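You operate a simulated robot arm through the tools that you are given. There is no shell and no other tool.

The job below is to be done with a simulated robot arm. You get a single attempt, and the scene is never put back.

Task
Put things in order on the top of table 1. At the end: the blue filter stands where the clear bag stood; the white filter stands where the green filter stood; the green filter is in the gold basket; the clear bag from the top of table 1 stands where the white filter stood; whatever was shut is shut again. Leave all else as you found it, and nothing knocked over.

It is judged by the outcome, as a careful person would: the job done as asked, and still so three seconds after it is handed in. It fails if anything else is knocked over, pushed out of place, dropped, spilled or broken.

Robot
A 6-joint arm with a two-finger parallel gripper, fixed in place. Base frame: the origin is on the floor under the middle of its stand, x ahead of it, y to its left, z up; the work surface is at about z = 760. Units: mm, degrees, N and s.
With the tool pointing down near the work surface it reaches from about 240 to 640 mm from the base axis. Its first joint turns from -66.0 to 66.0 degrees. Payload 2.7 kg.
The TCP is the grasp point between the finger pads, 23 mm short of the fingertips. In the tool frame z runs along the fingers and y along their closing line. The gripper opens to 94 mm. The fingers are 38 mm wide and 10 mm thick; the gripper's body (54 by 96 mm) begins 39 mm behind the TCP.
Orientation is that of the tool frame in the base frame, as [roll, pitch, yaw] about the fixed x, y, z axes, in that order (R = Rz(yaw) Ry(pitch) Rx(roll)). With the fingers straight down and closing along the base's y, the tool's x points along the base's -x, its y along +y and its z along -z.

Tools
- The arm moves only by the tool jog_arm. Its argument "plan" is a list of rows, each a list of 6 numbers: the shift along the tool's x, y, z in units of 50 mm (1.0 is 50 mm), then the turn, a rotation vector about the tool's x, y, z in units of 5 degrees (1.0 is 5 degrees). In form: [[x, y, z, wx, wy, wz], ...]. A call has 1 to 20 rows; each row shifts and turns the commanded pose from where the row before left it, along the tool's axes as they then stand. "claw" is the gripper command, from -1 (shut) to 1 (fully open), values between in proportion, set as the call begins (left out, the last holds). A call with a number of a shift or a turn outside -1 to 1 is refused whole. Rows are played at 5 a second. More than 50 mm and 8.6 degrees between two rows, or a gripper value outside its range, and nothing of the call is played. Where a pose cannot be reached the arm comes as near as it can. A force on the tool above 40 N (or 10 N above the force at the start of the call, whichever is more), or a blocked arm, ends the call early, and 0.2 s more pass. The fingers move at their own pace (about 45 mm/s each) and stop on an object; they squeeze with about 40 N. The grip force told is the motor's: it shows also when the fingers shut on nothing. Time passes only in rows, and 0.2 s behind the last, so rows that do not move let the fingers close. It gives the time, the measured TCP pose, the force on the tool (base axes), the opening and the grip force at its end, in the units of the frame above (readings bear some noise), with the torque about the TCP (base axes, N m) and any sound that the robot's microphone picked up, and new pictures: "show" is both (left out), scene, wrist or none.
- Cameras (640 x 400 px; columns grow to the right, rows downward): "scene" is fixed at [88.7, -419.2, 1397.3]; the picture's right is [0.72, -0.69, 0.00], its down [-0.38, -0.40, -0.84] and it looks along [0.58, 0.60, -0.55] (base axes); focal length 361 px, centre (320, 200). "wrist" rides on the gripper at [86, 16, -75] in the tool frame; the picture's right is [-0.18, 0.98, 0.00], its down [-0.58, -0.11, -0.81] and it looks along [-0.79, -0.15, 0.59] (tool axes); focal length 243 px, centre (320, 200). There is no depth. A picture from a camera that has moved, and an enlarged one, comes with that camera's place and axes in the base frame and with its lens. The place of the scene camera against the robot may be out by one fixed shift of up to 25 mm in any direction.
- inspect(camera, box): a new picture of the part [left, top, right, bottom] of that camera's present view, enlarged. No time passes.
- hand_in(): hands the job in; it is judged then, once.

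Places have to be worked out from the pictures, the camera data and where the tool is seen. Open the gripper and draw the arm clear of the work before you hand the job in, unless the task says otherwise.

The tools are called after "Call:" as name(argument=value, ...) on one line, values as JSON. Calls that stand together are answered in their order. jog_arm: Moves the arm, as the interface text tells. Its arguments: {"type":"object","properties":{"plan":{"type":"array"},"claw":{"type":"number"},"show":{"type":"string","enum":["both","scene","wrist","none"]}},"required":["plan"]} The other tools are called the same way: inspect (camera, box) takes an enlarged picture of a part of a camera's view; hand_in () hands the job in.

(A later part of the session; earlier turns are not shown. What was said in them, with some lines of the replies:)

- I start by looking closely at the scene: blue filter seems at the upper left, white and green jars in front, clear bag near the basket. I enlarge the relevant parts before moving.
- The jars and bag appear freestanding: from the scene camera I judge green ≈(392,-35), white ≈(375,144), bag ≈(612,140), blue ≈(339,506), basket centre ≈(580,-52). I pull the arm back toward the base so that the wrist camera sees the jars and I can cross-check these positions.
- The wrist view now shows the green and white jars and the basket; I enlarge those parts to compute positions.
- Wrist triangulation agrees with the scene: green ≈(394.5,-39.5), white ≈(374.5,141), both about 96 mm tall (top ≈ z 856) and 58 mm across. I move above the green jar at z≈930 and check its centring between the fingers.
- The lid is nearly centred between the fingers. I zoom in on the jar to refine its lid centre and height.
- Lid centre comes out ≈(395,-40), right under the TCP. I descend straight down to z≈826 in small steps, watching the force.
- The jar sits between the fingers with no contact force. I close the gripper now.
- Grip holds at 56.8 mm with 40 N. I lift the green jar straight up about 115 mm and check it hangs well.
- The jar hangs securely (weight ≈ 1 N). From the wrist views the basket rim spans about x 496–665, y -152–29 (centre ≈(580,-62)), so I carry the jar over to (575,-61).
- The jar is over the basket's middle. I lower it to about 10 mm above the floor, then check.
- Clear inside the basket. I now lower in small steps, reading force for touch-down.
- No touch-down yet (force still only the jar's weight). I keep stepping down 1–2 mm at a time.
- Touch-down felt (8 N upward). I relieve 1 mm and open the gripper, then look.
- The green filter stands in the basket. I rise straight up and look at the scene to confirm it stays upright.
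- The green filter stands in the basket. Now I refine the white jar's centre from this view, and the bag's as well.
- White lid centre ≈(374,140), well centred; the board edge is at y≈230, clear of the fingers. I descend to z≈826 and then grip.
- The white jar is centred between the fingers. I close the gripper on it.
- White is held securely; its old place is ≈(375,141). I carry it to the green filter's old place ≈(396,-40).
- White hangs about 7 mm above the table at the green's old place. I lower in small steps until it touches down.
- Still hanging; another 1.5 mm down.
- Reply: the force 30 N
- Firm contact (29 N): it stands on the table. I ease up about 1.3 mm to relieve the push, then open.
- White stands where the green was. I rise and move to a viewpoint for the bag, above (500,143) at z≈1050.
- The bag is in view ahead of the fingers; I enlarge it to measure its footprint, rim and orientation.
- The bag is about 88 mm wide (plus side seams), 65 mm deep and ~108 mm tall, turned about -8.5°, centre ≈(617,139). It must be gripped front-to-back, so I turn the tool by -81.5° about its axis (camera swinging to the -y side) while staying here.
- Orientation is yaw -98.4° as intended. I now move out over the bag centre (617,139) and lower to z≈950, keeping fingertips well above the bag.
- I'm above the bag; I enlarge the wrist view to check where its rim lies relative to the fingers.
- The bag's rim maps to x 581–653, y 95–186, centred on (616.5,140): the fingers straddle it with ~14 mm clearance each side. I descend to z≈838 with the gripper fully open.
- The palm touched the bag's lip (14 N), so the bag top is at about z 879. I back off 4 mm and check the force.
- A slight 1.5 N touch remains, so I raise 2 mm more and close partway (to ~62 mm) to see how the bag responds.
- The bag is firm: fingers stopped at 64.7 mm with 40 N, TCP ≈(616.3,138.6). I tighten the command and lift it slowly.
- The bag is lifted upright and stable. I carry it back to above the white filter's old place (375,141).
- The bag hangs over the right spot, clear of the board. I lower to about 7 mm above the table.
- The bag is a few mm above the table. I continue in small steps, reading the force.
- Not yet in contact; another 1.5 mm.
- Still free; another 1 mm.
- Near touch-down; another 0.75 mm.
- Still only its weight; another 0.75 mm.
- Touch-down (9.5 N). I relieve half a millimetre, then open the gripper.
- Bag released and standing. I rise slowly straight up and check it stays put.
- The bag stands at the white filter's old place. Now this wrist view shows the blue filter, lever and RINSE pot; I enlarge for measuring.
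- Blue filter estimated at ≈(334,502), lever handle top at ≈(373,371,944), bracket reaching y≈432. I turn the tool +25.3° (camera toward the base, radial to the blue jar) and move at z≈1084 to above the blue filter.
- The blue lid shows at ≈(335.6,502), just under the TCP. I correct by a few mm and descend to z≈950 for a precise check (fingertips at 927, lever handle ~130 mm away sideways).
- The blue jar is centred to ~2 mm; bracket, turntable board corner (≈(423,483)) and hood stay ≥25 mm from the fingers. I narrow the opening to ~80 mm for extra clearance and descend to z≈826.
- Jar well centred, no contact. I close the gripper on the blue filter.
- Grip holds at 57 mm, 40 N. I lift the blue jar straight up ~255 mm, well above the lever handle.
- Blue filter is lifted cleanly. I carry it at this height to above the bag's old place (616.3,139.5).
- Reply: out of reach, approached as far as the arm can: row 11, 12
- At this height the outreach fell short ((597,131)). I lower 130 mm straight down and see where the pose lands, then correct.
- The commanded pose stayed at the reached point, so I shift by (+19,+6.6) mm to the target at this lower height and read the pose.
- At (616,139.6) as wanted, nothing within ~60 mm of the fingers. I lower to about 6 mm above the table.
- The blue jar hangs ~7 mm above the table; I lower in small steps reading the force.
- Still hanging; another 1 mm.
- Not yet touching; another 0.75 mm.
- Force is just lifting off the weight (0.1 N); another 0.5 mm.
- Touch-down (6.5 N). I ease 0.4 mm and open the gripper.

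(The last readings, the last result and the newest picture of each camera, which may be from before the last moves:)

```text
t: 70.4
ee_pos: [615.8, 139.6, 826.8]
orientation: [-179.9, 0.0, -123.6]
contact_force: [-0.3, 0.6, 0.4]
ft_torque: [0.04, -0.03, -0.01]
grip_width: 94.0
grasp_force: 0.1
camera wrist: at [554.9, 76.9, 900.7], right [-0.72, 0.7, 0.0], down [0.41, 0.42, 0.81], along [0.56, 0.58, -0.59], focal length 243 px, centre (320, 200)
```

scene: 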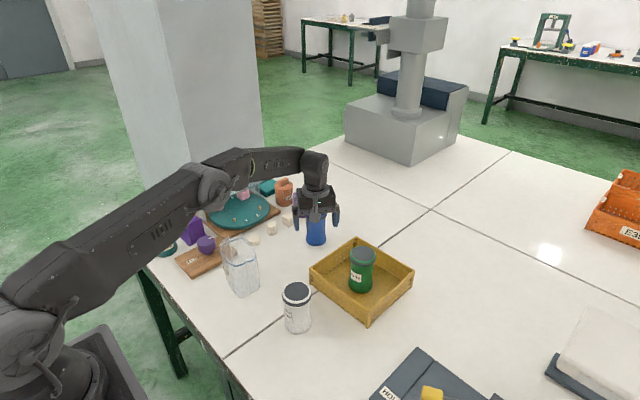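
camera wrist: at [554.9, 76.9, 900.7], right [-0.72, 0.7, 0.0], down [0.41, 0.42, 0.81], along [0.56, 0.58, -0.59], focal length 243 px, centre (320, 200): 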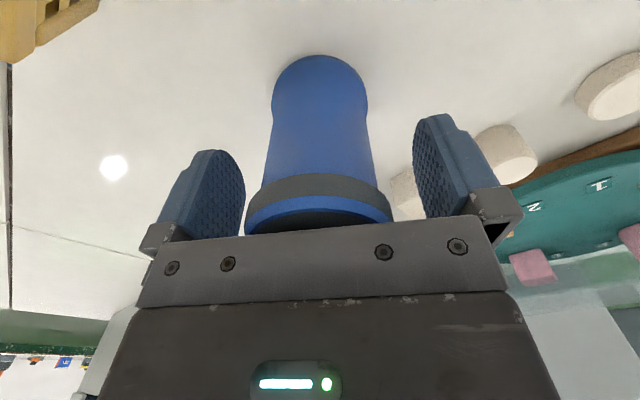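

Blue filter released and standing. I rise straight up, then draw the arm back toward the start area and inspect everything.

Call:
jog_arm(plan=[[0, 0, -0.2, 0, 0, 0], [0, 0, -0.5, 0, 0, 0], [0, 0, -0.8, 0, 0, 0], [0, 0, -0.9, 0, 0, 0], [0, 0, -0.2, 0, 0, 0], [0.65, 0.33, -0.4, 0, 0, 0], [0.65, 0.33, -0.4, 0, 0, 0], [0.65, 0.33, -0.4, 0, 0, 0], [0.65, 0.33, -0.4, 0, 0, 0], [0.65, 0.33, -0.4, 0, 0, 0], [0.65, 0.33, -0.4, 0, 0, 0], [0.65, 0.33, 0, 0, 0, 0], [0.65, 0.33, 0, 0, 0, 0], [0, 0, 0, 0, 0, 0]], show="both")

Call:
inspect(camera="scene", box=[130, 150, 290, 300])

Call:
inspect(camera="scene", box=[210, 180, 430, 350])

```text
t: 73.4
ee_pos: [362.8, -3.0, 1076.5]
orientation: [-180.0, 0.0, -123.8]
contact_force: [0.5, 0.4, 0.1]
ft_torque: [0.01, -0.01, 0.01]
grip_width: 94.0
grasp_force: 0.0
camera wrist: at [301.0, -66.1, 1150.7], right [-0.72, 0.7, 0.0], down [0.41, 0.42, 0.81], along [0.56, 0.58, -0.59], focal length 243 px, centre (320, 200)
```

scene: 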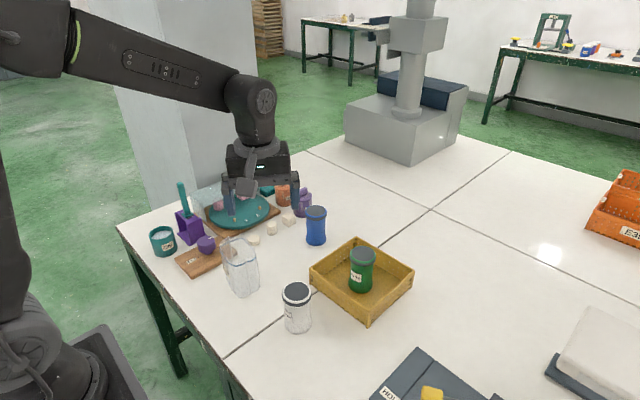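
wrist: 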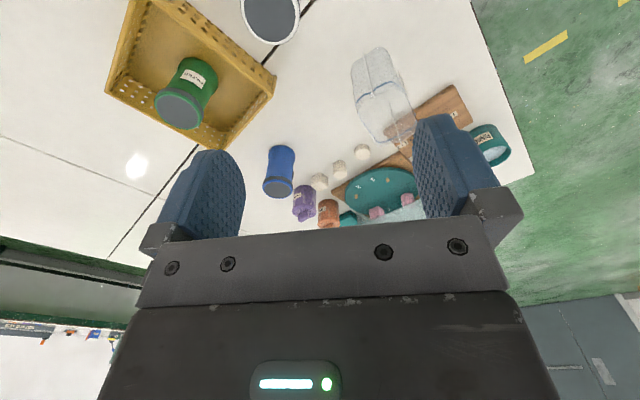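

```text
2.67 times, centred on (210, 225) of scene
camera zoom: at [88.7, -419.2, 1397.3], right [0.72, -0.69, 0.0], down [-0.38, -0.4, -0.84], along [0.58, 0.6, -0.55], focal length 962 px, centre (613, 133)
```

zoom: 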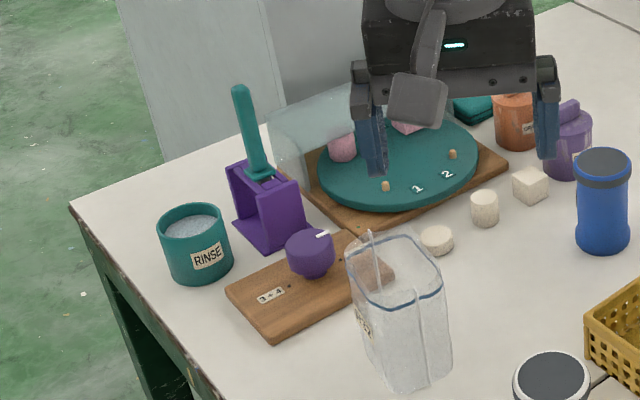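

```text
2.35 times, centred on (320, 265) of scene
camera zoom: at [88.7, -419.2, 1397.3], right [0.72, -0.69, 0.0], down [-0.38, -0.4, -0.84], along [0.58, 0.6, -0.55], focal length 849 px, centre (320, 47)
```

zoom: 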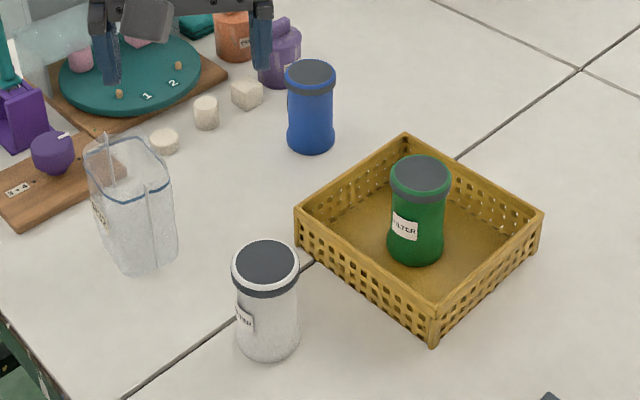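

Everything else looks unmoved: turntable, knob, cubes, lever and RINSE pot are as before, and all four items stand. I zoom the wrist view to double-check the bag's, blue's and white's final positions.

Call:
inspect(camera="wrist", box=[320, 30, 440, 150])

Call:
inspect(camera="wrist", box=[240, 120, 340, 220])

Call:
inspect(camera="scene", box=[360, 250, 640, 400])

```text
3.33 times, centred on (380, 90) of wrist
camera zoom: at [301.0, -66.1, 1150.7], right [-0.72, 0.7, 0.0], down [0.41, 0.42, 0.81], along [0.56, 0.58, -0.59], focal length 809 px, centre (120, 567)
```

zoom: 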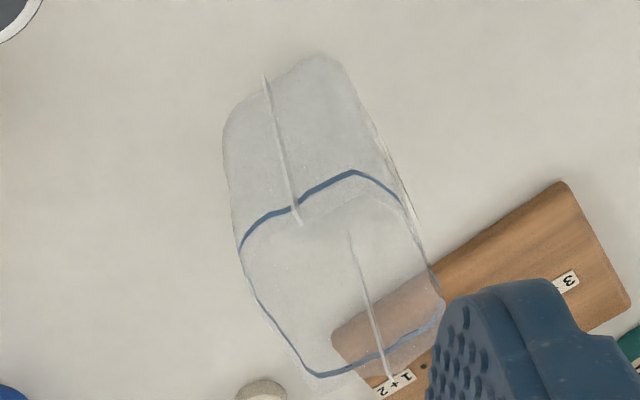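

```text
4.00 times, centred on (290, 170) of wrist
camera zoom: at [301.0, -66.1, 1150.7], right [-0.72, 0.7, 0.0], down [0.41, 0.42, 0.81], along [0.56, 0.58, -0.59], focal length 970 px, centre (440, 320)
```

zoom: 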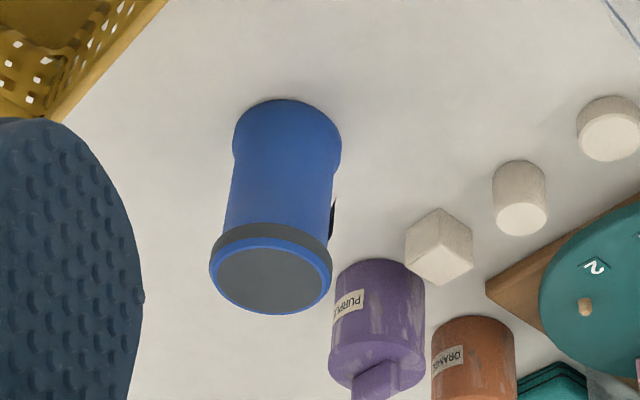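

```text
2.29 times, centred on (500, 325) of scene
camera zoom: at [88.7, -419.2, 1397.3], right [0.72, -0.69, 0.0], down [-0.38, -0.4, -0.84], along [0.58, 0.6, -0.55], focal length 824 px, centre (-91, -86)
```

zoom: 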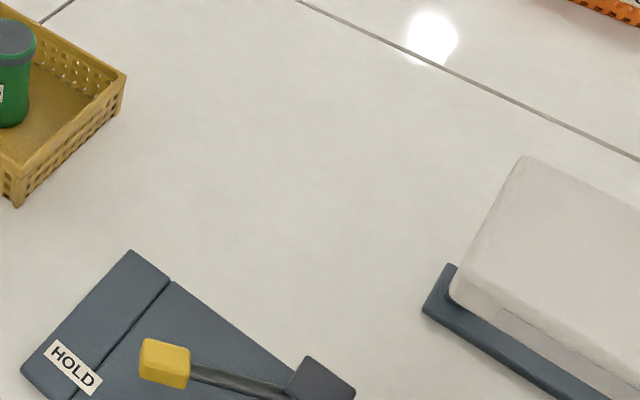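

The bag's seams put its base centre at (374.8,141.0), exactly on the white filter's old place; blue stands at ≈(616,139.5), white at ≈(396,-40), and green is upright in the basket. Nothing else moved, nothing was opened, the gripper is open and the arm is well clear, so I hand in.

Call:
hand_in()

```text
The job is handed in.
```

I moved all four items to where you asked and handed the job in. The result of the judging wasn't returned.

| Item | Asked place | Where it ended up |
|---|---|---|
| Green filter | Gold basket | Standing upright near the middle of the basket |
| White filter | Green filter's old place | About (396, -40) |
| Clear bag | White filter's old place | About (375, 141) |
| Blue filter | Clear bag's old place | About (616, 139.5) |

Positions are in mm in the base frame and are only good to a few millimetres, because I worked them out from the pictures and the tool readings.

- **Bag contact:** while lowering onto the bag, the gripper's body pressed its lip with about 14 N. I backed off straight away, and the bag showed no visible damage.
- **Everything else:** in the last pictures nothing else looked moved or knocked over. I opened nothing, so there was nothing to shut again.
- **Arm:** the gripper was left open and the arm drawn well clear of the table.
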